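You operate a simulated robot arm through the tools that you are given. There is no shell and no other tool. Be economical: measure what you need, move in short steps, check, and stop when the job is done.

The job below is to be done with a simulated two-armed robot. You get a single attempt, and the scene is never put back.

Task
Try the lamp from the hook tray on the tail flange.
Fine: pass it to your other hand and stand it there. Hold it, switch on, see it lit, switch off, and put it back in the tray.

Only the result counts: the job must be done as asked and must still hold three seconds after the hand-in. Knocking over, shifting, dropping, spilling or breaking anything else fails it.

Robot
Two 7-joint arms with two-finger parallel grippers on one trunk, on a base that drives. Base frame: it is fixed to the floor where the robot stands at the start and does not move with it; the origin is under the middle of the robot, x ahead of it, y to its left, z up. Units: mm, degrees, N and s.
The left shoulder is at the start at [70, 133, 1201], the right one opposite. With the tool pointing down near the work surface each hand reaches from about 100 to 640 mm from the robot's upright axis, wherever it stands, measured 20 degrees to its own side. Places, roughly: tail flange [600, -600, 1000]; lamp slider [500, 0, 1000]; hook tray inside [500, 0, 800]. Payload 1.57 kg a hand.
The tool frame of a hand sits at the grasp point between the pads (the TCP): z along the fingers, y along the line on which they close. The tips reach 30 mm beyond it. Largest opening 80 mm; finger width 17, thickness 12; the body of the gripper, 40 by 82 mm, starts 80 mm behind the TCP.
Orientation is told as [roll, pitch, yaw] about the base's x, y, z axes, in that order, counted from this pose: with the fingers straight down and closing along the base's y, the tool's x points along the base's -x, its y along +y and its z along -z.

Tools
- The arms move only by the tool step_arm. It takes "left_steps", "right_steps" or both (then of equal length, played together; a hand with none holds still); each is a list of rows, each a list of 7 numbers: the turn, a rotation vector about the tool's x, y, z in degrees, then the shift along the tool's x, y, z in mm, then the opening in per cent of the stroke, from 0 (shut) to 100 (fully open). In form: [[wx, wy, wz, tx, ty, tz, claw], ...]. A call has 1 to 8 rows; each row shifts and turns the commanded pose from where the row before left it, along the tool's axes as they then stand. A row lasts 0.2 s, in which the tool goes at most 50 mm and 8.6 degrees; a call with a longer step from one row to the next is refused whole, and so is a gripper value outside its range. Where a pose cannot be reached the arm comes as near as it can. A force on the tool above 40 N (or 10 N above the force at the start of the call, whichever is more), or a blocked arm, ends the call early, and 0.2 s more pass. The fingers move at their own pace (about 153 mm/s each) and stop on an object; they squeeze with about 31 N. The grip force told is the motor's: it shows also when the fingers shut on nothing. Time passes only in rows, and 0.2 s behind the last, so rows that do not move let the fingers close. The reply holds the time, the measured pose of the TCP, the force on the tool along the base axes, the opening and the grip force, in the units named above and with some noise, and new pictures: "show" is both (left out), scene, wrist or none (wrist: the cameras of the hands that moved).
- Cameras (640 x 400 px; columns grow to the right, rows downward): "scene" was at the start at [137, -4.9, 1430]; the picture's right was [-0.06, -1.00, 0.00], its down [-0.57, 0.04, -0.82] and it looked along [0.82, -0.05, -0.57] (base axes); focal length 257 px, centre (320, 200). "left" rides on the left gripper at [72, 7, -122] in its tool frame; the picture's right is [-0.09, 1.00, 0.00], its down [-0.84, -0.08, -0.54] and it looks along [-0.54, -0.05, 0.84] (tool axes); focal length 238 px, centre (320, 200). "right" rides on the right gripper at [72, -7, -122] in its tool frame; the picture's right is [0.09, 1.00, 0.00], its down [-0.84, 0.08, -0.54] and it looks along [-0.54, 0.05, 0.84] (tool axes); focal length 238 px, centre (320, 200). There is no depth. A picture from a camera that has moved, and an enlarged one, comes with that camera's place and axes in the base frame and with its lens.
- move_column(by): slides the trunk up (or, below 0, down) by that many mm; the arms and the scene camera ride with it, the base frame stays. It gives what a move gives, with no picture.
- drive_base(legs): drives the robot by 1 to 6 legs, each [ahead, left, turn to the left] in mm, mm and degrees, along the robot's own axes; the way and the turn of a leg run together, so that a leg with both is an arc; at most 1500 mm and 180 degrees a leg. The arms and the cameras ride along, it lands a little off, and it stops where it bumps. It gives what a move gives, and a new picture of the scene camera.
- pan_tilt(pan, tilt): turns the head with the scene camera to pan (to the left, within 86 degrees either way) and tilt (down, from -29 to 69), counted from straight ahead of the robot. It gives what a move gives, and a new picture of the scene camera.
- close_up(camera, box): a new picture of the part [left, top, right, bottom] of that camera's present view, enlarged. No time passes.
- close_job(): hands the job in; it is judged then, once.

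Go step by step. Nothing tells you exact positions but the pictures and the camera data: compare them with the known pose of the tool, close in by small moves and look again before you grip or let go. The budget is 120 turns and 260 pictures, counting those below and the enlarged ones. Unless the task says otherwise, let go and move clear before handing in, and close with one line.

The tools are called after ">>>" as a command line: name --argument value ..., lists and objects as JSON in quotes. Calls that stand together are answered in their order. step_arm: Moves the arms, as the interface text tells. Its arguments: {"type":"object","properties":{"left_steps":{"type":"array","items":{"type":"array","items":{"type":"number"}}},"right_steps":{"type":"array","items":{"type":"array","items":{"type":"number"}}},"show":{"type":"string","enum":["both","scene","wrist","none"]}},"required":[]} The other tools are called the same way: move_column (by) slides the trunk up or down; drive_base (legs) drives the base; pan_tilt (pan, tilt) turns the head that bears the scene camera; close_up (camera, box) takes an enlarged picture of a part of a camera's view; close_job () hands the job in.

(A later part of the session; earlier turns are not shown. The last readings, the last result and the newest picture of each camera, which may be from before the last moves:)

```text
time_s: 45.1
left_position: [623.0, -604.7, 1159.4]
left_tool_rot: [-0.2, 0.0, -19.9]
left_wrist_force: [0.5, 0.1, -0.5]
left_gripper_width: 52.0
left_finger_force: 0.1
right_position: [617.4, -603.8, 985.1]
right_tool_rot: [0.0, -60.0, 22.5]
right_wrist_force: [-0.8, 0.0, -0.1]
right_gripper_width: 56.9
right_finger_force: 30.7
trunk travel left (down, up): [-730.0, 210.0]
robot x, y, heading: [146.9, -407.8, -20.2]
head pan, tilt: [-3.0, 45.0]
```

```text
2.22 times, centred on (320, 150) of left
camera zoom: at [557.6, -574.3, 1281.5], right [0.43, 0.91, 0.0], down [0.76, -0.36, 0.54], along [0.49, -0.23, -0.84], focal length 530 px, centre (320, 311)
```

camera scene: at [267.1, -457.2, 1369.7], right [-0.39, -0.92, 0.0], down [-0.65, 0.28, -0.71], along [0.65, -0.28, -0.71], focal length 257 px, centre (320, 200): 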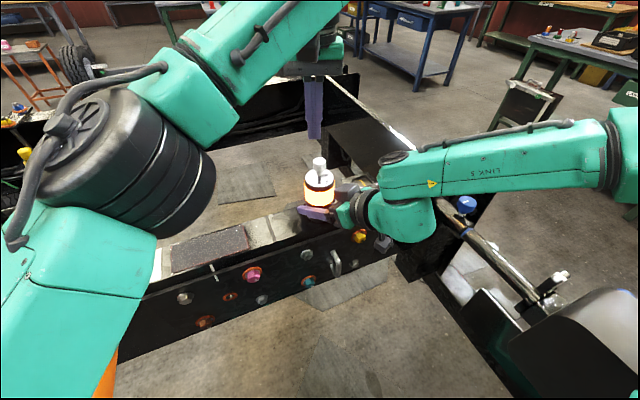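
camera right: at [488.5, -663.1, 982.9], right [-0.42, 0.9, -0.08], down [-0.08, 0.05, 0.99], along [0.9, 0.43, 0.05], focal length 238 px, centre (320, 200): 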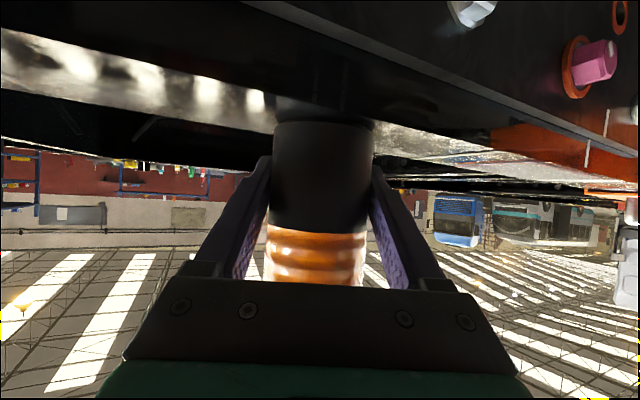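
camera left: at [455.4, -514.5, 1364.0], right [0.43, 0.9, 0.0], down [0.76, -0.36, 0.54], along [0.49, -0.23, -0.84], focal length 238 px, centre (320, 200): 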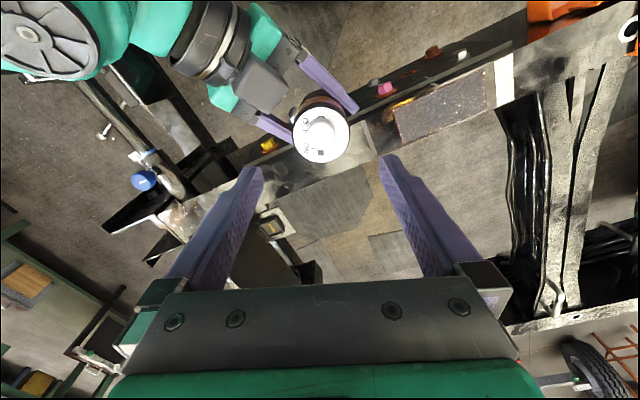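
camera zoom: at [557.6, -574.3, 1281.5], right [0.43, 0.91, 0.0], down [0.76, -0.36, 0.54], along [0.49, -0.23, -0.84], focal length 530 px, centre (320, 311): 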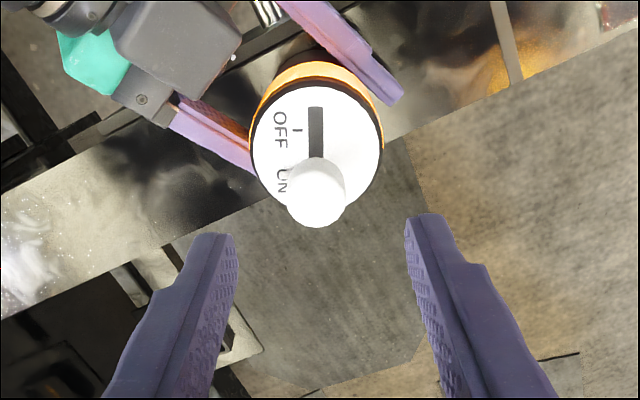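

The knob is at (620, -605), right under the open fingers. I'm going down so that the pads straddle it, with the tips just above the plate.

>>> step_arm --left_steps '[[0, 0, 0, 1.5, 0, 20, 65], [0, 0, 0, 0, 0, 20, 65], [0, 0, 0, 0, 0, 18, 65], [0, 0, 0, 0, 0, 10, 65], [0, 0, 0, 0, 0, 0, 65]]' --show "none"

>>> close_up --camera "left" --box '[200, 60, 440, 240]'

>>> close_up --camera "scene" --box '[260, 110, 400, 230]'

```text
time_s: 46.3
left_position: [620.8, -603.9, 1090.0]
left_tool_rot: [-0.1, 0.0, -20.0]
left_wrist_force: [-0.6, 0.1, 0.0]
left_gripper_width: 52.1
left_finger_force: 0.0
right_position: [617.9, -602.9, 985.5]
right_tool_rot: [-0.1, -59.9, 22.5]
right_wrist_force: [-1.1, 0.2, 0.5]
right_gripper_width: 56.8
right_finger_force: 31.4
trunk travel left (down, up): [-730.0, 210.0]
robot x, y, heading: [148.4, -408.6, -20.0]
head pan, tilt: [-3.0, 45.0]
```

```text
2.22 times, centred on (320, 150) of left
camera zoom: at [555.7, -574.0, 1213.2], right [0.43, 0.91, 0.0], down [0.76, -0.36, 0.54], along [0.49, -0.23, -0.84], focal length 530 px, centre (320, 311)
```

zoom: 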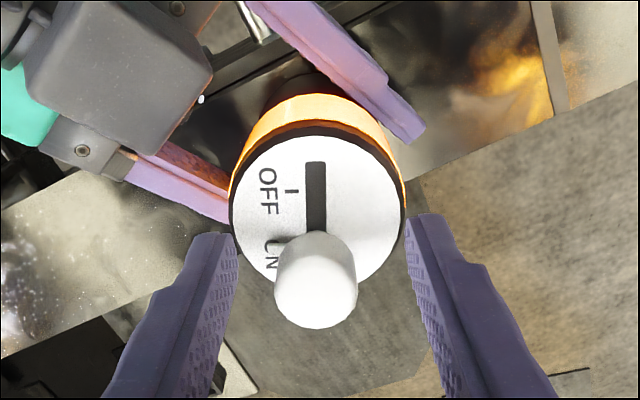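

```text
3.33 times, centred on (330, 170) of scene
camera zoom: at [267.0, -456.5, 1369.7], right [-0.39, -0.92, 0.0], down [-0.65, 0.28, -0.71], along [0.65, -0.28, -0.71], focal length 858 px, centre (287, 300)
```

zoom: 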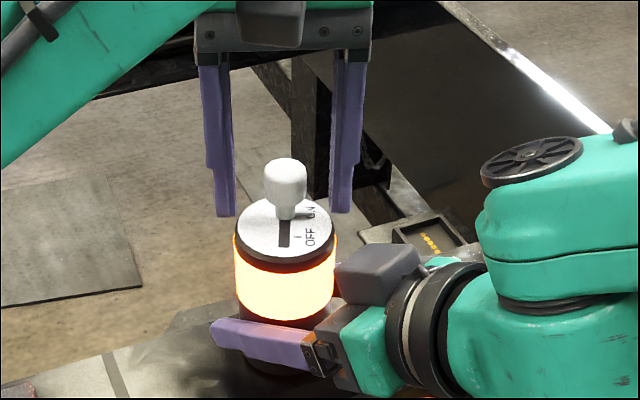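

The knob is centred between the pads. I'll grip it and draw it back toward OFF in small steps.

>>> step_arm --left_steps '[[0, 0, 0, 0, 0, 0, 0], [0, 0, 0, 0, 0, 0, 0], [0, 0, 0, 4, 0, 0, 0], [0, 0, 0, 4, 0, 0, 0], [0, 0, 0, 4, 0, 0, 0], [0, 0, 0, 0, 0, 0, 0]]' --show "none"

>>> close_up --camera "left" --box '[200, 60, 440, 240]'

>>> close_up --camera "scene" --box '[260, 110, 400, 230]'

```text
time_s: 47.7
left_position: [609.3, -599.8, 1090.1]
left_tool_rot: [0.0, 0.0, -19.9]
left_wrist_force: [-3.6, -9.3, -2.0]
left_gripper_width: 22.0
left_finger_force: 30.8
right_position: [615.8, -602.5, 985.8]
right_tool_rot: [0.0, -59.9, 22.5]
right_wrist_force: [3.2, 8.4, 2.9]
right_gripper_width: 56.8
right_finger_force: 30.6
trunk travel left (down, up): [-730.0, 210.0]
robot x, y, heading: [146.5, -405.8, -20.2]
head pan, tilt: [-3.0, 45.0]
```

```text
2.22 times, centred on (320, 150) of left
camera zoom: at [544.7, -569.8, 1213.5], right [0.43, 0.9, 0.0], down [0.76, -0.36, 0.54], along [0.49, -0.23, -0.84], focal length 530 px, centre (320, 311)
```

zoom: 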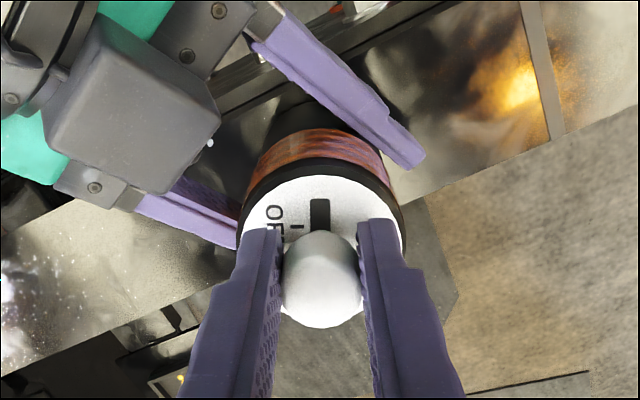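

```text
3.33 times, centred on (330, 170) of scene
camera zoom: at [267.2, -456.6, 1369.7], right [-0.39, -0.92, 0.0], down [-0.65, 0.28, -0.71], along [0.65, -0.28, -0.71], focal length 858 px, centre (287, 300)
```

zoom: 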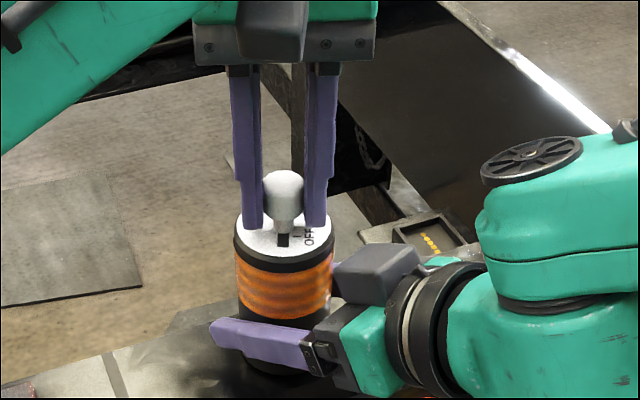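

The lamp has gone dark. I'll draw the knob a few millimetres further, fully home to OFF.

>>> step_arm --left_steps '[[0, 0, 0, 2, 0, 0, 0], [0, 0, 0, 2, 0, 0, 0], [0, 0, 0, 2, 0, 0, 0], [0, 0, 0, 0, 0, 0, 0]]' --show "none"

>>> close_up --camera "scene" --box '[290, 140, 360, 200]'

```text
time_s: 48.7
left_position: [604.4, -598.9, 1090.0]
left_tool_rot: [-0.1, 0.1, -20.0]
left_wrist_force: [-3.0, -7.7, -6.2]
left_gripper_width: 22.3
left_finger_force: 30.8
right_position: [616.2, -604.1, 987.4]
right_tool_rot: [-0.1, -60.1, 22.6]
right_wrist_force: [2.8, 8.0, 6.5]
right_gripper_width: 56.8
right_finger_force: 30.9
trunk travel left (down, up): [-730.0, 210.0]
robot x, y, heading: [149.1, -410.0, -20.0]
head pan, tilt: [-3.0, 45.0]
```

```text
6.67 times, centred on (325, 170) of scene
camera zoom: at [267.2, -456.5, 1369.7], right [-0.39, -0.92, 0.0], down [-0.65, 0.28, -0.71], along [0.65, -0.28, -0.71], focal length 1716 px, centre (287, 400)
```

zoom: 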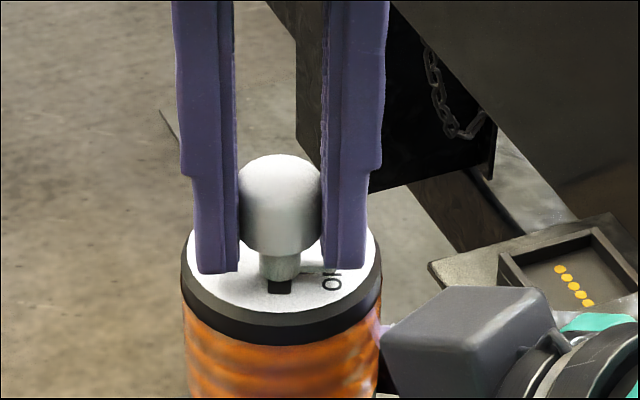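

The knob is back at the OFF tick and the lamp is dark. I'm releasing the knob and raising the left hand.

>>> step_arm --left_steps '[[0, 0, 0, 0, 0, 0, 100], [0, 0, 0, 0, 0, 0, 100], [0, 0, 0, 0, 0, -25, 100], [0, 0, 0, 0, 0, -30, 100], [0, 0, 0, 0, 0, -30, 100], [0, 0, 0, 0, 0, 0, 100]]' --show "none"

>>> close_up --camera "left" --box '[200, 60, 440, 240]'

>>> close_up --camera "scene" --box '[260, 110, 400, 230]'

>>> close_up --camera "right" --box '[220, 60, 420, 220]'

```text
time_s: 50.1
left_position: [604.9, -598.5, 1175.5]
left_tool_rot: [-0.1, -0.1, -19.9]
left_wrist_force: [0.4, 0.0, 0.4]
left_gripper_width: 80.2
left_finger_force: 0.1
right_position: [616.9, -602.9, 984.6]
right_tool_rot: [0.0, -60.0, 22.5]
right_wrist_force: [-0.3, 0.0, -1.1]
right_gripper_width: 56.7
right_finger_force: 31.1
trunk travel left (down, up): [-730.0, 210.0]
robot x, y, heading: [148.9, -409.7, -20.2]
head pan, tilt: [-3.0, 45.0]
```

```text
2.22 times, centred on (320, 150) of left
camera zoom: at [538.8, -567.7, 1299.0], right [0.43, 0.9, 0.0], down [0.76, -0.36, 0.54], along [0.49, -0.23, -0.84], focal length 530 px, centre (320, 311)
```

zoom: 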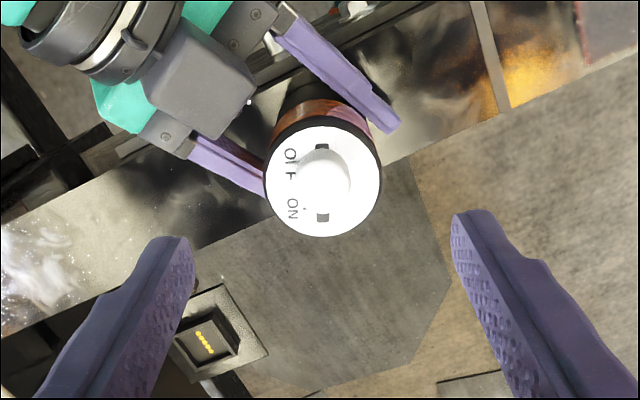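

```text
3.33 times, centred on (330, 170) of scene
camera zoom: at [267.4, -456.3, 1369.7], right [-0.39, -0.92, 0.0], down [-0.65, 0.28, -0.71], along [0.65, -0.28, -0.71], focal length 858 px, centre (287, 300)
```

zoom: 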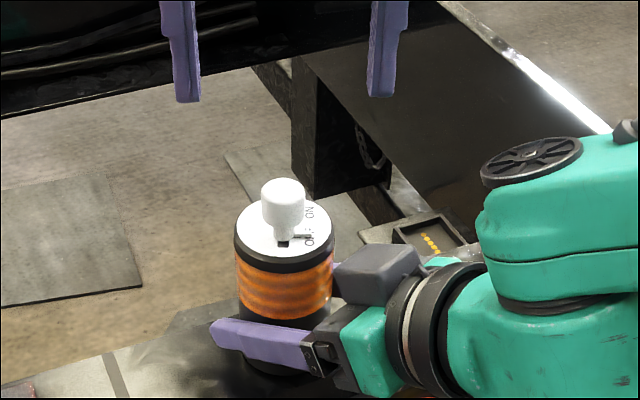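

```text
2.50 times, centred on (320, 140) of right
camera zoom: at [488.5, -663.5, 983.3], right [-0.42, 0.9, -0.08], down [-0.08, 0.05, 1.0], along [0.9, 0.43, 0.05], focal length 596 px, centre (320, 350)
```

zoom: 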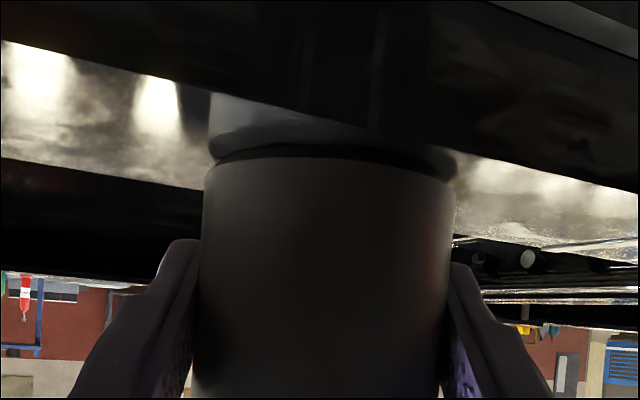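

The lamp is off and still held. I'll check that it truly rests on the flange by lowering 1 mm and reading the force.

>>> step_arm --right_steps '[[0, 0, 0, 0.87, 0, 0.5, 0], [0, 0, 0, 0, 0, 0, 0], [0, 0, 0, 0, 0, 0, 0]]' --show "none"

>>> step_arm --right_steps '[[0, 0, 0, 0.87, 0, 0.5, 0], [0, 0, 0, 0, 0, 0, 0], [0, 0, 0, 0, 0, 0, 0]]' --show "none"

```text
time_s: 50.9
left_position: [603.7, -598.9, 1176.2]
left_tool_rot: [0.0, 0.0, -19.9]
left_wrist_force: [0.4, -0.4, 1.0]
left_gripper_width: 80.1
left_finger_force: 0.1
right_position: [616.8, -603.2, 986.2]
right_tool_rot: [-0.2, -60.2, 22.5]
right_wrist_force: [2.7, -0.2, 5.6]
right_gripper_width: 57.0
right_finger_force: 30.9
trunk travel left (down, up): [-730.0, 210.0]
robot x, y, heading: [145.9, -404.7, -20.2]
head pan, tilt: [-3.0, 45.0]
```

```text
time_s: 51.7
left_position: [603.1, -597.4, 1176.3]
left_tool_rot: [0.0, -0.1, -19.9]
left_wrist_force: [-0.1, 0.1, -0.2]
left_gripper_width: 79.8
left_finger_force: 0.1
right_position: [616.8, -602.9, 985.3]
right_tool_rot: [-0.3, -60.2, 22.6]
right_wrist_force: [4.8, -2.3, 14.9]
right_gripper_width: 56.8
right_finger_force: 30.9
trunk travel left (down, up): [-730.0, 210.0]
robot x, y, heading: [147.7, -408.7, -20.2]
head pan, tilt: [-3.0, 45.0]
```

It was touching to within half a millimetre. To be certain the trial counts with the lamp firmly on the flange, I'll repeat the on/off now that it is pressed at 15 N. I'm going down over the knob with the fingers part open.

>>> step_arm --left_steps '[[0, 0, 0, -1, -1, 0, 65], [0, 0, 0, 0, 0, 22, 65], [0, 0, 0, 0, 0, 22, 65], [0, 0, 0, 0, 0, 22, 65], [0, 0, 0, 0, 0, 20, 65], [0, 0, 0, 0, 0, 0, 65]]' --show "none"

>>> close_up --camera "left" --box '[200, 60, 440, 240]'

```text
time_s: 53.1
left_position: [602.4, -598.7, 1089.0]
left_tool_rot: [-0.1, -0.1, -19.9]
left_wrist_force: [0.0, 0.6, 0.1]
left_gripper_width: 52.0
left_finger_force: 0.0
right_position: [616.0, -602.9, 983.8]
right_tool_rot: [-0.2, -60.2, 22.7]
right_wrist_force: [5.3, -2.6, 20.7]
right_gripper_width: 56.8
right_finger_force: 31.3
trunk travel left (down, up): [-730.0, 210.0]
robot x, y, heading: [147.1, -409.1, -20.0]
head pan, tilt: [-3.0, 45.0]
```

```text
2.22 times, centred on (320, 150) of left
camera zoom: at [537.8, -568.9, 1212.2], right [0.43, 0.91, 0.0], down [0.76, -0.36, 0.54], along [0.49, -0.23, -0.84], focal length 530 px, centre (320, 311)
```

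zoom: 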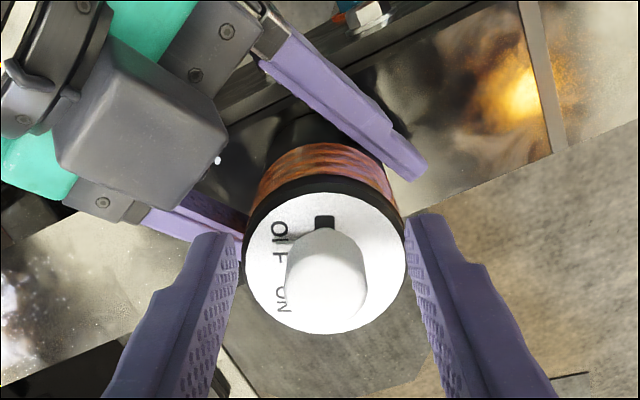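

The knob is 1.6 mm to the left of centre. I'll correct that, grip it, and slide to ON.

>>> step_arm --left_steps '[[0, 0, 0, 0, 1.6, 0, 65], [0, 0, 0, 0, 0, 0, 0], [0, 0, 0, 0, 0, 0, 0], [0, 0, 0, -4, 0, 0, 0], [0, 0, 0, -4, 0, 0, 0], [0, 0, 0, -4, 0, 0, 0], [0, 0, 0, -4, 0, 0, 0], [0, 0, 0, 0, 0, 0, 0]]' --show "none"

>>> close_up --camera "scene" --box '[260, 110, 400, 230]'

```text
time_s: 54.9
left_position: [618.7, -603.2, 1089.6]
left_tool_rot: [-0.1, -0.1, -19.9]
left_wrist_force: [-5.2, -10.6, -1.3]
left_gripper_width: 22.5
left_finger_force: 30.9
right_position: [614.9, -603.0, 983.5]
right_tool_rot: [-0.1, -60.0, 22.6]
right_wrist_force: [9.2, 6.9, 19.8]
right_gripper_width: 56.9
right_finger_force: 30.8
trunk travel left (down, up): [-730.0, 210.0]
robot x, y, heading: [146.0, -410.1, -20.2]
head pan, tilt: [-3.0, 45.0]
```

```text
3.33 times, centred on (330, 170) of scene
camera zoom: at [265.3, -456.5, 1369.9], right [-0.39, -0.92, 0.0], down [-0.65, 0.28, -0.71], along [0.65, -0.28, -0.71], focal length 858 px, centre (287, 300)
```

zoom: 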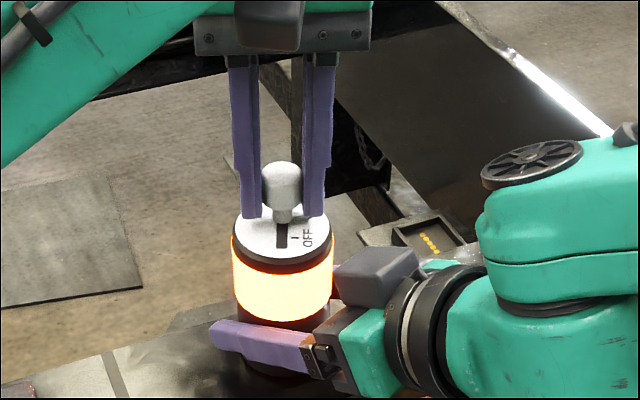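

The lamp is lit while pressed firmly on the flange. I'll hold that a moment and then slide back to OFF.

>>> step_arm --left_steps '[[0, 0, 0, 0, 0, 0, 0], [0, 0, 0, 0, 0, 0, 0], [0, 0, 0, 4, 0, 0, 0], [0, 0, 0, 4, 0, 0, 0], [0, 0, 0, 4, 0, 0, 0], [0, 0, 0, 4, 0, 0, 0], [0, 0, 0, 1.5, 0, 0, 0], [0, 0, 0, 0, 0, 0, 0]]' --show "none"

>>> close_up --camera "scene" --box '[260, 110, 400, 230]'

```text
time_s: 56.7
left_position: [602.5, -596.6, 1089.2]
left_tool_rot: [0.0, -0.1, -19.7]
left_wrist_force: [2.3, -5.6, -8.7]
left_gripper_width: 22.4
left_finger_force: 31.0
right_position: [616.1, -603.0, 983.6]
right_tool_rot: [0.0, -60.1, 22.5]
right_wrist_force: [-4.1, 5.2, 18.5]
right_gripper_width: 56.7
right_finger_force: 30.7
trunk travel left (down, up): [-730.0, 210.0]
robot x, y, heading: [144.2, -409.7, -20.0]
head pan, tilt: [-3.0, 45.0]
```

```text
3.33 times, centred on (330, 170) of scene
camera zoom: at [265.2, -455.7, 1369.9], right [-0.39, -0.92, 0.0], down [-0.65, 0.28, -0.71], along [0.65, -0.28, -0.71], focal length 858 px, centre (287, 300)
```

zoom: 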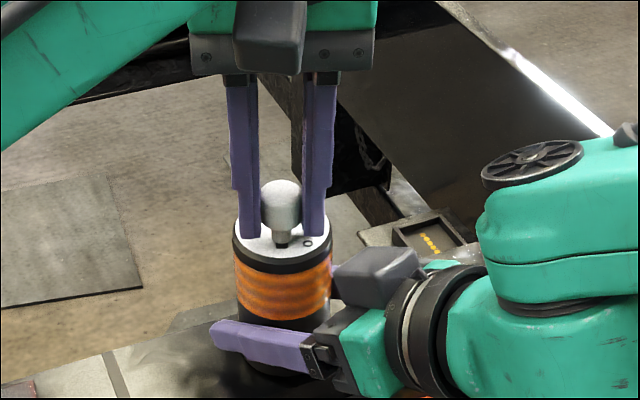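

The lamp is off. I'm releasing the knob and raising the left hand well clear.

>>> step_arm --left_steps '[[0, 0, 0, 0, 0, 0, 100], [0, 0, 0, 0, 0, 0, 100], [0, 0, 0, 0, 0, -25, 100], [0, 0, 0, 0, 0, -35, 100], [0, 0, 0, 0, 0, -35, 100], [0, 0, 0, 0, 0, -35, 100], [0, 0, 0, 0, 0, 0, 100]]' --show "none"

>>> step_arm --right_steps '[[0, 0, 0, -4.3, 0, -2.5, 0], [0, 0, 0, -8.7, 0, -5, 0], [0, 0, 0, -17.3, 0, -10, 0], [0, 0, 0, -17.3, 0, -10, 0], [0, 0, 0, 0, 0, 0, 0]]' --show "both"

>>> close_up --camera "left" --box '[200, 60, 440, 240]'

```text
time_s: 58.3
left_position: [600.8, -597.0, 1207.8]
left_tool_rot: [-0.1, -0.3, -19.9]
left_wrist_force: [-0.3, 0.5, -0.4]
left_gripper_width: 79.8
left_finger_force: 0.0
left hand out of reach, approached as far as the arm can: row 6
right_position: [614.7, -603.6, 983.5]
right_tool_rot: [-0.1, -60.2, 22.7]
right_wrist_force: [-3.5, -0.6, 8.5]
right_gripper_width: 57.0
right_finger_force: 31.4
trunk travel left (down, up): [-730.0, 210.0]
robot x, y, heading: [145.5, -411.0, -20.1]
head pan, tilt: [-3.0, 45.0]
```

```text
time_s: 59.5
left_position: [602.5, -597.5, 1207.5]
left_tool_rot: [-0.2, -0.1, -19.9]
left_wrist_force: [0.6, -0.4, 0.4]
left_gripper_width: 80.1
left_finger_force: 0.0
right_position: [616.4, -604.4, 1038.6]
right_tool_rot: [0.0, -59.9, 22.5]
right_wrist_force: [-0.2, -0.1, 0.0]
right_gripper_width: 57.1
right_finger_force: 31.2
trunk travel left (down, up): [-730.0, 210.0]
robot x, y, heading: [145.5, -409.4, -20.1]
head pan, tilt: [-3.0, 45.0]
camera scene: at [267.1, -456.9, 1369.7], right [-0.39, -0.92, 0.0], down [-0.65, 0.28, -0.71], along [0.65, -0.28, -0.71], focal length 257 px, centre (320, 200)
camera right: at [488.2, -663.9, 1036.5], right [-0.42, 0.9, -0.08], down [-0.08, 0.05, 1.0], along [0.9, 0.43, 0.05], focal length 238 px, centre (320, 200)
```

scene: 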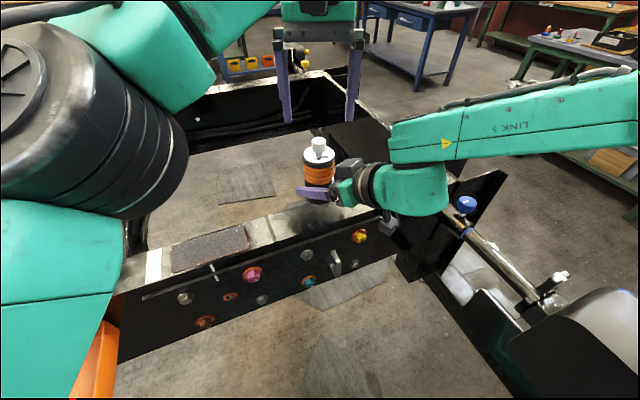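
right: 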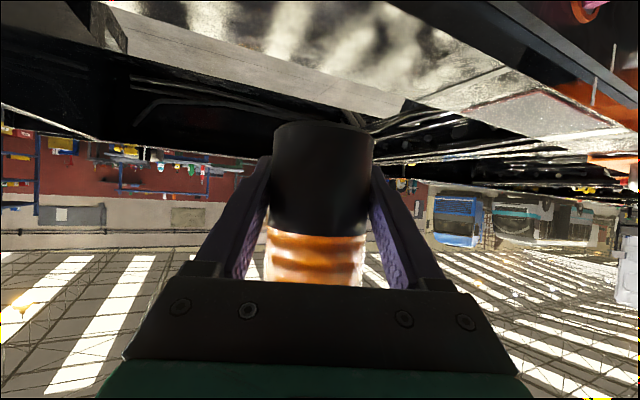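

```text
2.22 times, centred on (320, 150) of left
camera zoom: at [538.5, -567.2, 1330.4], right [0.43, 0.91, 0.0], down [0.76, -0.36, 0.54], along [0.49, -0.23, -0.84], focal length 530 px, centre (320, 311)
```

zoom: 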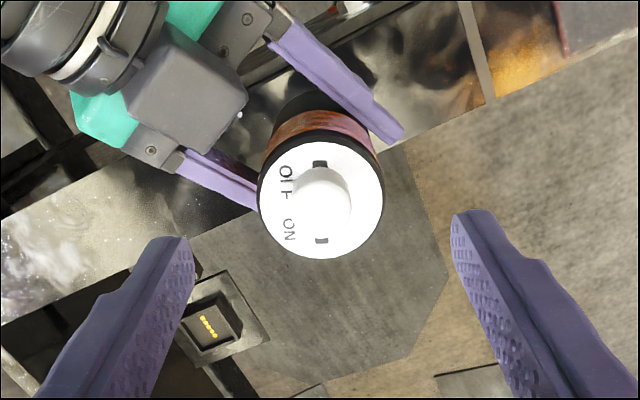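

The lamp came up cleanly with the right hand. Now the left hand will come down around its top to take it back.

>>> step_arm --left_steps '[[0, 0, 0, -8, 0, 10, 100], [0, 0, 0, -7, 0, 20, 100], [0, 0, 0, 0, 0, 25, 100], [0, 0, 0, 0, 0, 25, 100], [0, 0, 0, 0, 0, 20, 100], [0, 0, 0, 0, 0, 10, 100], [0, 0, 0, 0, 0, 0, 100]]' --show "both"

>>> close_up --camera "scene" --box '[260, 90, 400, 210]'

```text
time_s: 61.1
left_position: [616.5, -602.3, 1098.9]
left_tool_rot: [-0.2, -0.2, -19.9]
left_wrist_force: [-2.6, 0.8, 16.3]
left_gripper_width: 79.7
left_finger_force: 0.1
right_position: [615.7, -603.3, 1037.3]
right_tool_rot: [0.3, -59.8, 22.2]
right_wrist_force: [2.3, -0.9, -17.8]
right_gripper_width: 57.0
right_finger_force: 31.1
trunk travel left (down, up): [-730.0, 210.0]
robot x, y, heading: [147.1, -408.6, -19.8]
head pan, tilt: [-3.0, 45.0]
camera scene: at [267.0, -456.6, 1369.7], right [-0.39, -0.92, 0.0], down [-0.65, 0.28, -0.71], along [0.65, -0.28, -0.71], focal length 257 px, centre (320, 200)
camera left: at [551.9, -571.7, 1221.5], right [0.43, 0.9, 0.0], down [0.76, -0.36, 0.54], along [0.49, -0.23, -0.84], focal length 238 px, centre (320, 200)
```

scene: 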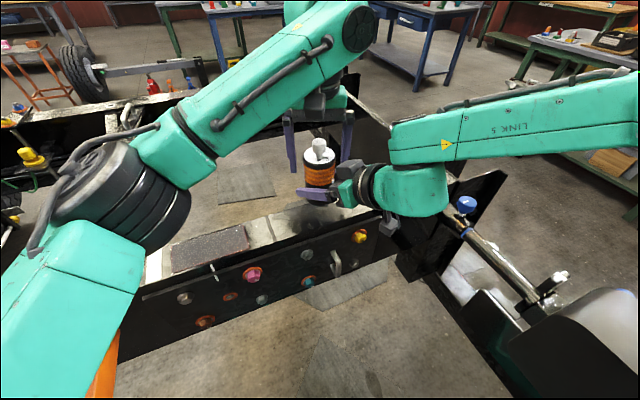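
left: 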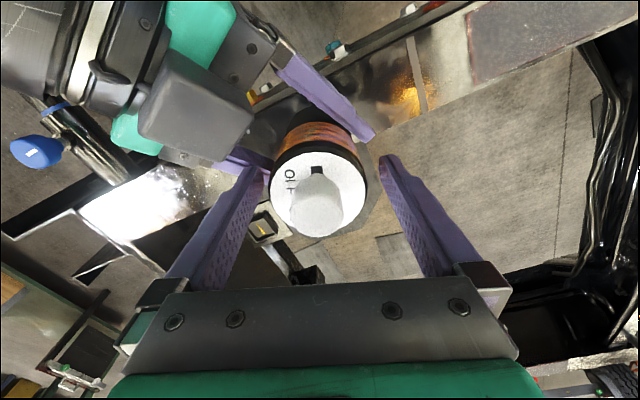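

```text
3.33 times, centred on (330, 150) of scene
camera zoom: at [267.0, -456.6, 1369.7], right [-0.39, -0.92, 0.0], down [-0.65, 0.28, -0.71], along [0.65, -0.28, -0.71], focal length 858 px, centre (287, 367)
```

zoom: 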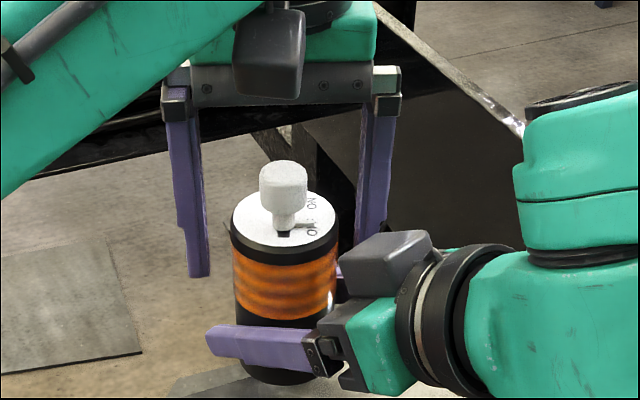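

The left finger tip touches the right gripper at 16 N, so I'll back the left hand up 12 mm.

>>> step_arm --left_steps '[[0, 0, 0, 0, 0, -6, 100], [0, 0, 0, 0, 0, -6, 100], [0, 0, 0, 0, 0, 0, 100], [0, 0, 0, 0, 0, 0, 100]]' --show "wrist"

>>> close_up --camera "scene" --box '[260, 90, 400, 210]'

```text
time_s: 62.1
left_position: [617.3, -602.1, 1109.0]
left_tool_rot: [-0.1, 0.0, -19.8]
left_wrist_force: [0.0, -0.4, -0.3]
left_gripper_width: 79.8
left_finger_force: 0.0
right_position: [616.6, -603.2, 1038.5]
right_tool_rot: [0.0, -60.0, 22.5]
right_wrist_force: [0.2, -0.3, 0.2]
right_gripper_width: 56.5
right_finger_force: 30.8
trunk travel left (down, up): [-730.0, 210.0]
robot x, y, heading: [144.8, -406.4, -19.9]
head pan, tilt: [-3.0, 45.0]
camera left: at [552.5, -572.0, 1232.5], right [0.43, 0.91, 0.0], down [0.76, -0.36, 0.54], along [0.49, -0.23, -0.84], focal length 238 px, centre (320, 200)
```

left: 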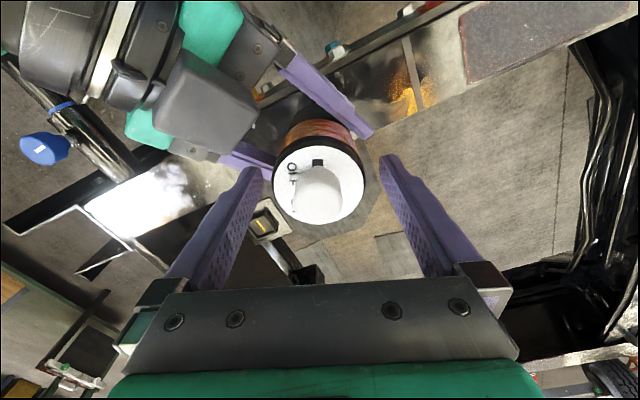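

```text
3.33 times, centred on (330, 150) of scene
camera zoom: at [267.1, -456.5, 1369.7], right [-0.39, -0.92, 0.0], down [-0.65, 0.28, -0.71], along [0.65, -0.28, -0.71], focal length 858 px, centre (287, 367)
```

zoom: 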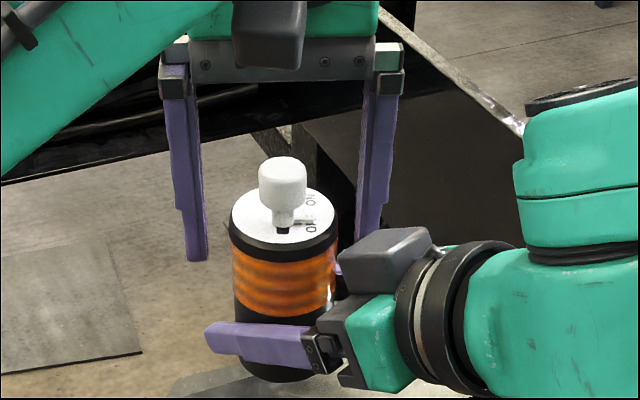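

The hands no longer touch. I'm closing the left hand on the lamp's top.

>>> step_arm --left_steps '[[0, 0, 0, 0, 0, 0, 0], [0, 0, 0, 0, 0, 0, 0], [0, 0, 0, 0, 0, 0, 0]]' --show "wrist"

```text
time_s: 62.9
left_position: [617.1, -603.1, 1109.8]
left_tool_rot: [-0.1, 0.1, -20.0]
left_wrist_force: [-3.0, -5.6, -0.9]
left_gripper_width: 56.8
left_finger_force: 30.7
right_position: [615.5, -603.1, 1038.6]
right_tool_rot: [0.1, -59.9, 22.4]
right_wrist_force: [2.6, 5.6, 0.3]
right_gripper_width: 56.8
right_finger_force: 31.6
trunk travel left (down, up): [-730.0, 210.0]
robot x, y, heading: [145.4, -407.0, -20.0]
head pan, tilt: [-3.0, 45.0]
camera left: at [552.3, -572.2, 1232.6], right [0.43, 0.9, 0.0], down [0.76, -0.36, 0.54], along [0.49, -0.23, -0.84], focal length 238 px, centre (320, 200)
```

left: 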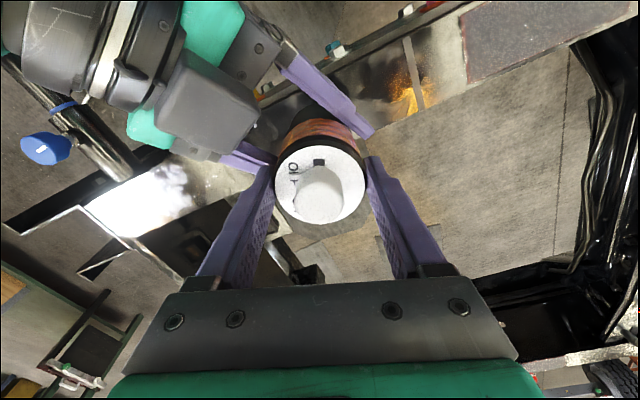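

Both hands hold the lamp. I'm opening the right hand and withdrawing it along its own axis.

>>> step_arm --right_steps '[[0, 0, 0, 0, 0, 0, 100], [0, 0, 0, 0, 0, 0, 100], [0, 0, 0, 0, 0, -20, 100], [0, 0, 0, 0, 0, -30, 100], [0, 0, 0, 0, 0, -35, 100], [0, 0, 0, 0, 0, -35, 100], [0, 0, 0, 0, 0, 0, 100]]' --show "both"

```text
time_s: 64.5
left_position: [619.4, -603.7, 1108.2]
left_tool_rot: [-0.1, 0.0, -20.0]
left_wrist_force: [0.6, -0.7, 0.1]
left_gripper_width: 56.7
left_finger_force: 30.8
right_position: [520.3, -643.6, 1097.3]
right_tool_rot: [0.2, -59.8, 22.4]
right_wrist_force: [-0.5, 0.2, 0.1]
right_gripper_width: 80.0
right_finger_force: 0.0
trunk travel left (down, up): [-730.0, 210.0]
robot x, y, heading: [149.3, -410.8, -19.9]
head pan, tilt: [-3.0, 45.0]
camera scene: at [268.2, -456.9, 1369.6], right [-0.39, -0.92, 0.0], down [-0.65, 0.28, -0.71], along [0.65, -0.28, -0.71], focal length 257 px, centre (320, 200)
camera right: at [392.5, -703.7, 1096.1], right [-0.42, 0.9, -0.08], down [-0.08, 0.05, 1.0], along [0.9, 0.43, 0.05], focal length 238 px, centre (320, 200)
```

scene: 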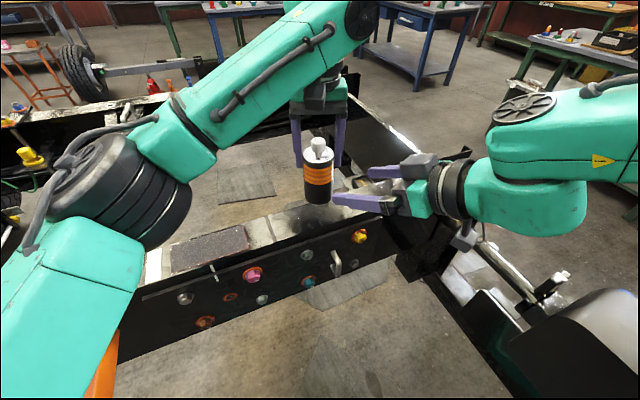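
right: 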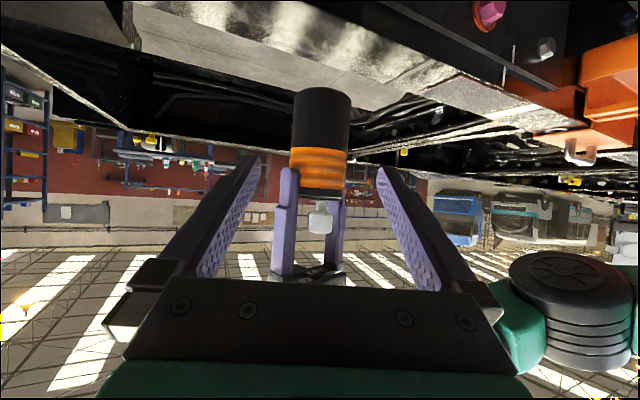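

The left hand has the lamp. I'll raise the trunk for clearance, then back away from the rail and turn back.

>>> move_column --by 80

>>> drive_base --legs '[[-150, 0, 0], [0, 0, 20]]'

```text
time_s: 65.7
left_position: [617.6, -602.3, 1187.8]
left_tool_rot: [0.0, 0.0, -19.8]
left_wrist_force: [-0.5, -0.2, -1.3]
left_gripper_width: 56.6
left_finger_force: 31.0
right_position: [520.6, -643.4, 1177.9]
right_tool_rot: [0.0, -60.0, 22.5]
right_wrist_force: [0.4, 0.1, 1.2]
right_gripper_width: 79.9
right_finger_force: 0.0
trunk travel left (down, up): [-810.0, 130.0]
robot x, y, heading: [146.2, -408.3, -19.9]
head pan, tilt: [-3.0, 45.0]
```

```text
time_s: 68.1
left_position: [514.8, -378.5, 1188.6]
left_tool_rot: [0.1, 0.0, 0.2]
left_wrist_force: [-0.2, 1.0, -0.8]
left_gripper_width: 56.9
left_finger_force: 30.9
right_position: [436.6, -449.4, 1177.6]
right_tool_rot: [0.1, -60.0, 42.6]
right_wrist_force: [-0.1, 0.1, -0.1]
right_gripper_width: 79.9
right_finger_force: 0.0
trunk travel left (down, up): [-810.0, 130.0]
robot x, y, heading: [1.3, -355.5, -0.0]
head pan, tilt: [-3.0, 45.0]
camera scene: at [135.2, -361.2, 1449.7], right [-0.05, -1.0, 0.0], down [-0.71, 0.04, -0.71], along [0.71, -0.03, -0.71], focal length 257 px, centre (320, 200)
```

scene: 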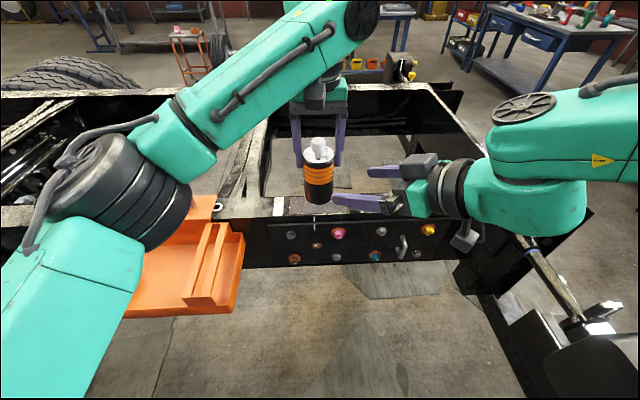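

All is clear and the lamp is high. I'm driving left back in front of the tray and moving the right hand aside.

>>> step_arm --right_steps '[[0, 0, 0, 0, -40, -5, 100], [0, 0, 0, 0, -40, -5, 100], [0, 0, 0, 0, -40, -5, 100], [0, 0, 0, 0, -30, -5, 100], [0, 0, 0, 0, 0, 0, 100]]' --show "none"

>>> drive_base --legs '[[-2, 355, 0]]'

>>> pan_tilt --pan 0 --tilt 52

>>> close_up --camera "left" --box '[0, 0, 640, 400]'

```text
time_s: 69.3
left_position: [513.4, -376.8, 1189.2]
left_tool_rot: [-0.1, -0.1, 0.3]
left_wrist_force: [-1.2, 1.0, -2.2]
left_gripper_width: 56.8
left_finger_force: 30.0
right_position: [527.0, -570.5, 1188.9]
right_tool_rot: [0.0, -60.0, 42.6]
right_wrist_force: [-0.4, 0.2, -1.2]
right_gripper_width: 80.1
right_finger_force: 0.1
trunk travel left (down, up): [-810.0, 130.0]
robot x, y, heading: [7.7, -355.3, 0.1]
head pan, tilt: [-3.0, 45.0]
```

```text
time_s: 71.6
left_position: [511.2, -23.7, 1189.5]
left_tool_rot: [0.0, 0.0, 0.3]
left_wrist_force: [-0.5, -0.4, -1.5]
left_gripper_width: 56.7
left_finger_force: 31.1
right_position: [524.7, -218.1, 1187.7]
right_tool_rot: [0.1, -60.1, 42.4]
right_wrist_force: [-0.4, 0.4, 0.3]
right_gripper_width: 79.8
right_finger_force: 0.0
trunk travel left (down, up): [-810.0, 130.0]
robot x, y, heading: [2.8, -1.0, 0.3]
head pan, tilt: [-3.0, 45.0]
camera scene: at [132.5, -6.5, 1449.7], right [-0.05, -1.0, 0.0], down [-0.71, 0.04, -0.71], along [0.71, -0.03, -0.71], focal length 257 px, centre (320, 200)
```

scene: 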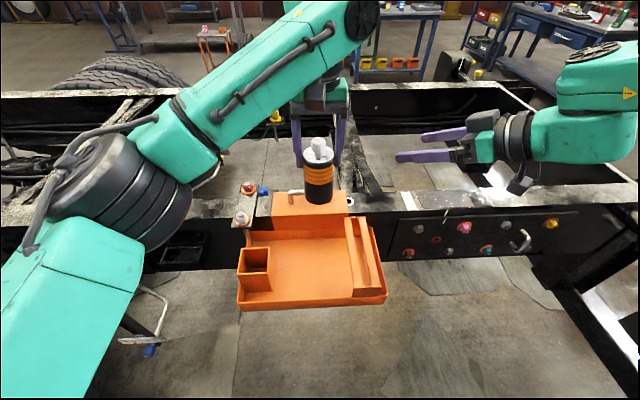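

```text
time_s: 72.3
left_position: [511.0, -22.3, 1189.4]
left_tool_rot: [0.0, 0.0, 0.1]
left_wrist_force: [0.0, -0.3, -1.4]
left_gripper_width: 57.0
left_finger_force: 31.3
right_position: [524.1, -216.3, 1187.1]
right_tool_rot: [0.0, -60.0, 42.5]
right_wrist_force: [-1.0, 1.2, 0.9]
right_gripper_width: 80.1
right_finger_force: 0.0
trunk travel left (down, up): [-810.0, 130.0]
robot x, y, heading: [3.5, -1.9, 0.1]
head pan, tilt: [0.0, 52.0]
camera scene: at [126.4, -0.1, 1440.2], right [0.0, -1.0, 0.0], down [-0.79, 0.0, -0.62], along [0.62, 0.0, -0.79], focal length 257 px, centre (320, 200)
```

scene: 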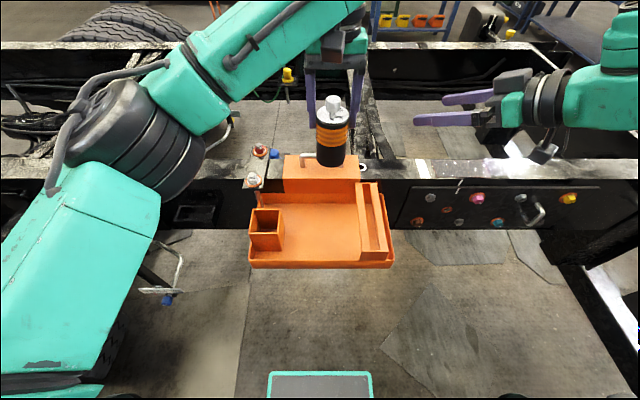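

```text
1.00 times, centred on (320, 200) of left
camera zoom: at [439.7, -15.7, 1312.5], right [0.09, 1.0, 0.0], down [0.84, -0.07, 0.54], along [0.54, -0.05, -0.84], focal length 238 px, centre (320, 200)
```

zoom: 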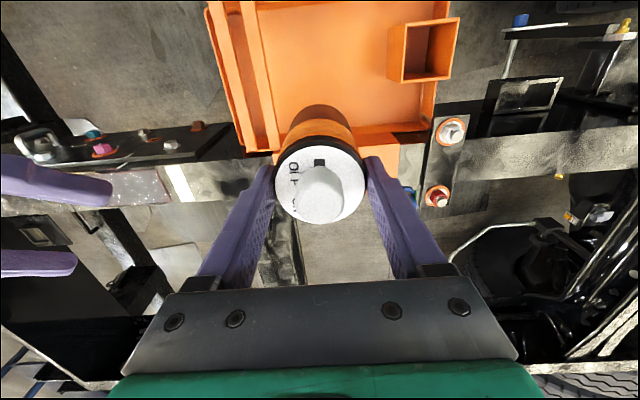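

The robot is back at its start place. I'll centre the lamp over its old spot (478, 0) and lower it partway.

>>> step_arm --left_steps '[[0, 0, 0, 17, 11, 0, 0], [0, 0, 0, 17, 11, 0, 0], [0, 0, 0, 0, 0, 35, 0], [0, 0, 0, 0, 0, 40, 0], [0, 0, 0, 0, 0, 40, 0], [0, 0, 0, 0, 0, 40, 0], [0, 0, 0, 0, 0, 25, 0], [0, 0, 0, 0, 0, 0, 0]]' --show "both"

>>> close_up --camera "scene" --box '[240, 140, 400, 280]'

```text
time_s: 74.1
left_position: [477.2, 0.4, 1008.6]
left_tool_rot: [-0.1, 0.0, 0.3]
left_wrist_force: [-1.1, 0.1, -1.1]
left_gripper_width: 56.9
left_finger_force: 31.0
right_position: [522.8, -216.1, 1187.5]
right_tool_rot: [0.0, -60.0, 42.7]
right_wrist_force: [0.3, 0.0, 0.5]
right_gripper_width: 80.1
right_finger_force: 0.1
trunk travel left (down, up): [-810.0, 130.0]
robot x, y, heading: [0.4, 1.7, 0.1]
head pan, tilt: [0.0, 52.0]
camera scene: at [125.9, 0.0, 1440.2], right [0.0, -1.0, 0.0], down [-0.79, 0.0, -0.62], along [0.62, 0.0, -0.79], focal length 257 px, centre (320, 200)
camera left: at [404.7, 6.4, 1132.1], right [0.09, 1.0, 0.0], down [0.84, -0.07, 0.54], along [0.54, -0.05, -0.84], focal length 238 px, centre (320, 200)
```

scene: 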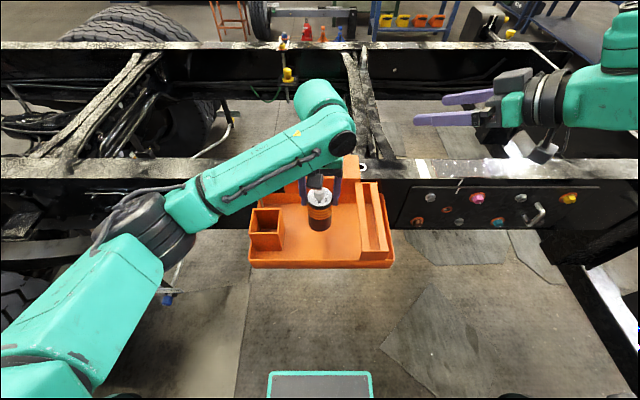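
left: 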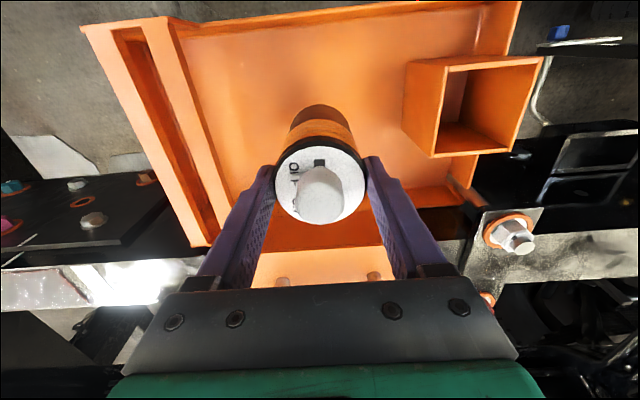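

```text
2.86 times, centred on (320, 210) of scene
camera zoom: at [125.9, 0.0, 1440.2], right [0.0, -1.0, 0.0], down [-0.79, 0.0, -0.62], along [0.62, 0.0, -0.79], focal length 736 px, centre (320, 171)
```

zoom: 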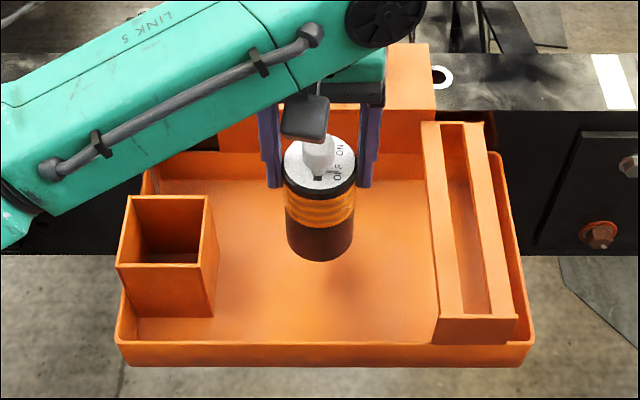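

The lamp is over the tray's open floor. I'm lowering more slowly now.

>>> step_arm --left_steps '[[0, 0, 0, 0, 0, 12, 0], [0, 0, 0, 0, 0, 12, 0], [0, 0, 0, 0, 0, 8, 0], [0, 0, 0, 0, 0, 4, 0], [0, 0, 0, 0, 0, 4, 0], [0, 0, 0, 0, 0, 0, 0]]' --show "none"

>>> close_up --camera "scene" --box '[240, 140, 400, 280]'

```text
time_s: 75.5
left_position: [476.7, 0.9, 969.5]
left_tool_rot: [-0.1, 0.0, 0.2]
left_wrist_force: [0.6, -0.5, -1.7]
left_gripper_width: 56.9
left_finger_force: 30.8
right_position: [523.5, -216.2, 1188.1]
right_tool_rot: [0.0, -60.0, 42.6]
right_wrist_force: [-0.1, 0.3, -0.4]
right_gripper_width: 80.4
right_finger_force: 0.2
trunk travel left (down, up): [-810.0, 130.0]
robot x, y, heading: [0.3, 1.3, 0.1]
head pan, tilt: [0.0, 52.0]
```

```text
2.86 times, centred on (320, 210) of scene
camera zoom: at [126.3, -0.1, 1440.2], right [0.0, -1.0, 0.0], down [-0.79, 0.0, -0.62], along [0.62, 0.0, -0.79], focal length 736 px, centre (320, 171)
```

zoom: 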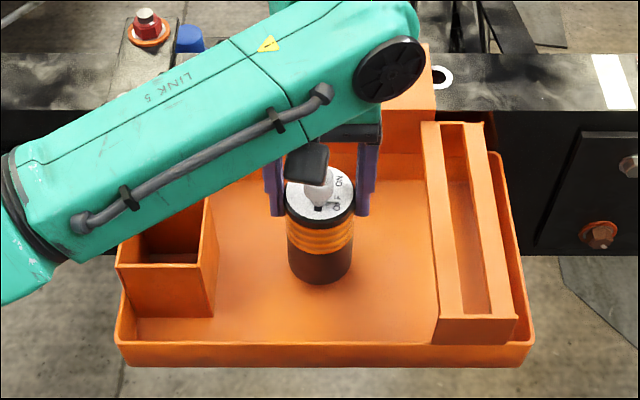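

There is no contact yet, so I'll continue in 2 mm steps.

>>> step_arm --left_steps '[[0, 0, 0, 0, 0, 2, 0], [0, 0, 0, 0, 0, 2, 0], [0, 0, 0, 0, 0, 2, 0], [0, 0, 0, 0, 0, 2, 0], [0, 0, 0, 0, 0, 0, 0]]' --show "none"

```text
time_s: 76.7
left_position: [477.2, -0.4, 960.7]
left_tool_rot: [-0.1, 0.0, 0.2]
left_wrist_force: [-1.1, 0.3, -0.9]
left_gripper_width: 56.8
left_finger_force: 31.1
right_position: [523.9, -216.7, 1188.5]
right_tool_rot: [0.1, -60.0, 42.6]
right_wrist_force: [-0.6, -0.2, 1.0]
right_gripper_width: 79.8
right_finger_force: 0.1
trunk travel left (down, up): [-810.0, 130.0]
robot x, y, heading: [5.2, -3.4, -0.2]
head pan, tilt: [0.0, 52.0]
```

>>> step_arm --left_steps '[[0, 0, 0, 0, 0, 2, 0], [0, 0, 0, 0, 0, 2, 0], [0, 0, 0, 0, 0, 0, 0]]' --show "none"

>>> close_up --camera "scene" --box '[280, 180, 370, 260]'

```text
time_s: 77.5
left_position: [476.3, 0.3, 957.1]
left_tool_rot: [0.0, 0.0, 0.1]
left_wrist_force: [-0.1, -0.4, -1.9]
left_gripper_width: 56.9
left_finger_force: 30.7
right_position: [524.2, -216.4, 1187.8]
right_tool_rot: [-0.1, -60.0, 42.6]
right_wrist_force: [-0.1, 0.2, 1.1]
right_gripper_width: 80.1
right_finger_force: 0.1
trunk travel left (down, up): [-810.0, 130.0]
robot x, y, heading: [2.3, -6.6, -0.1]
head pan, tilt: [0.0, 52.0]
```

```text
5.00 times, centred on (325, 220) of scene
camera zoom: at [126.3, 0.0, 1440.2], right [0.0, -1.0, 0.0], down [-0.79, 0.0, -0.62], along [0.62, 0.0, -0.79], focal length 1287 px, centre (295, 100)
```

zoom: 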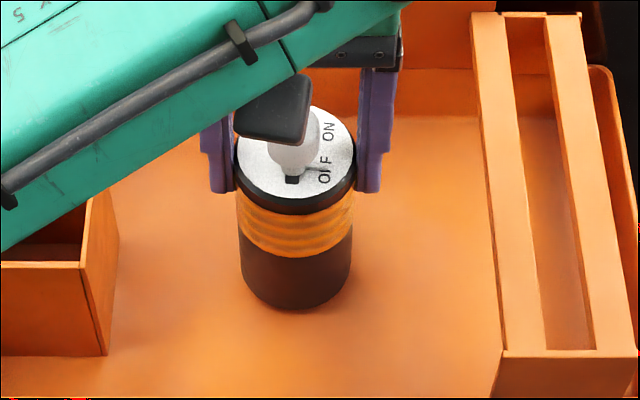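

It is still hovering, so I'll keep going down in 2 mm steps.

>>> step_arm --left_steps '[[0, 0, 0, 0, 0, 1.5, 0], [0, 0, 0, 0, 0, 1.5, 0], [0, 0, 0, 0, 0, 1.5, 0], [0, 0, 0, 0, 0, 1.5, 0], [0, 0, 0, 0, 0, 0, 0]]' --show "none"

```text
time_s: 78.7
left_position: [477.4, 0.5, 953.5]
left_tool_rot: [0.0, -0.3, 0.1]
left_wrist_force: [2.9, 1.4, 12.4]
left_gripper_width: 56.6
left_finger_force: 31.2
right_position: [522.4, -215.1, 1189.5]
right_tool_rot: [-0.1, -60.1, 42.7]
right_wrist_force: [-0.8, -0.1, -0.9]
right_gripper_width: 80.1
right_finger_force: 0.1
trunk travel left (down, up): [-810.0, 130.0]
robot x, y, heading: [1.4, -2.2, 0.1]
head pan, tilt: [0.0, 52.0]
```

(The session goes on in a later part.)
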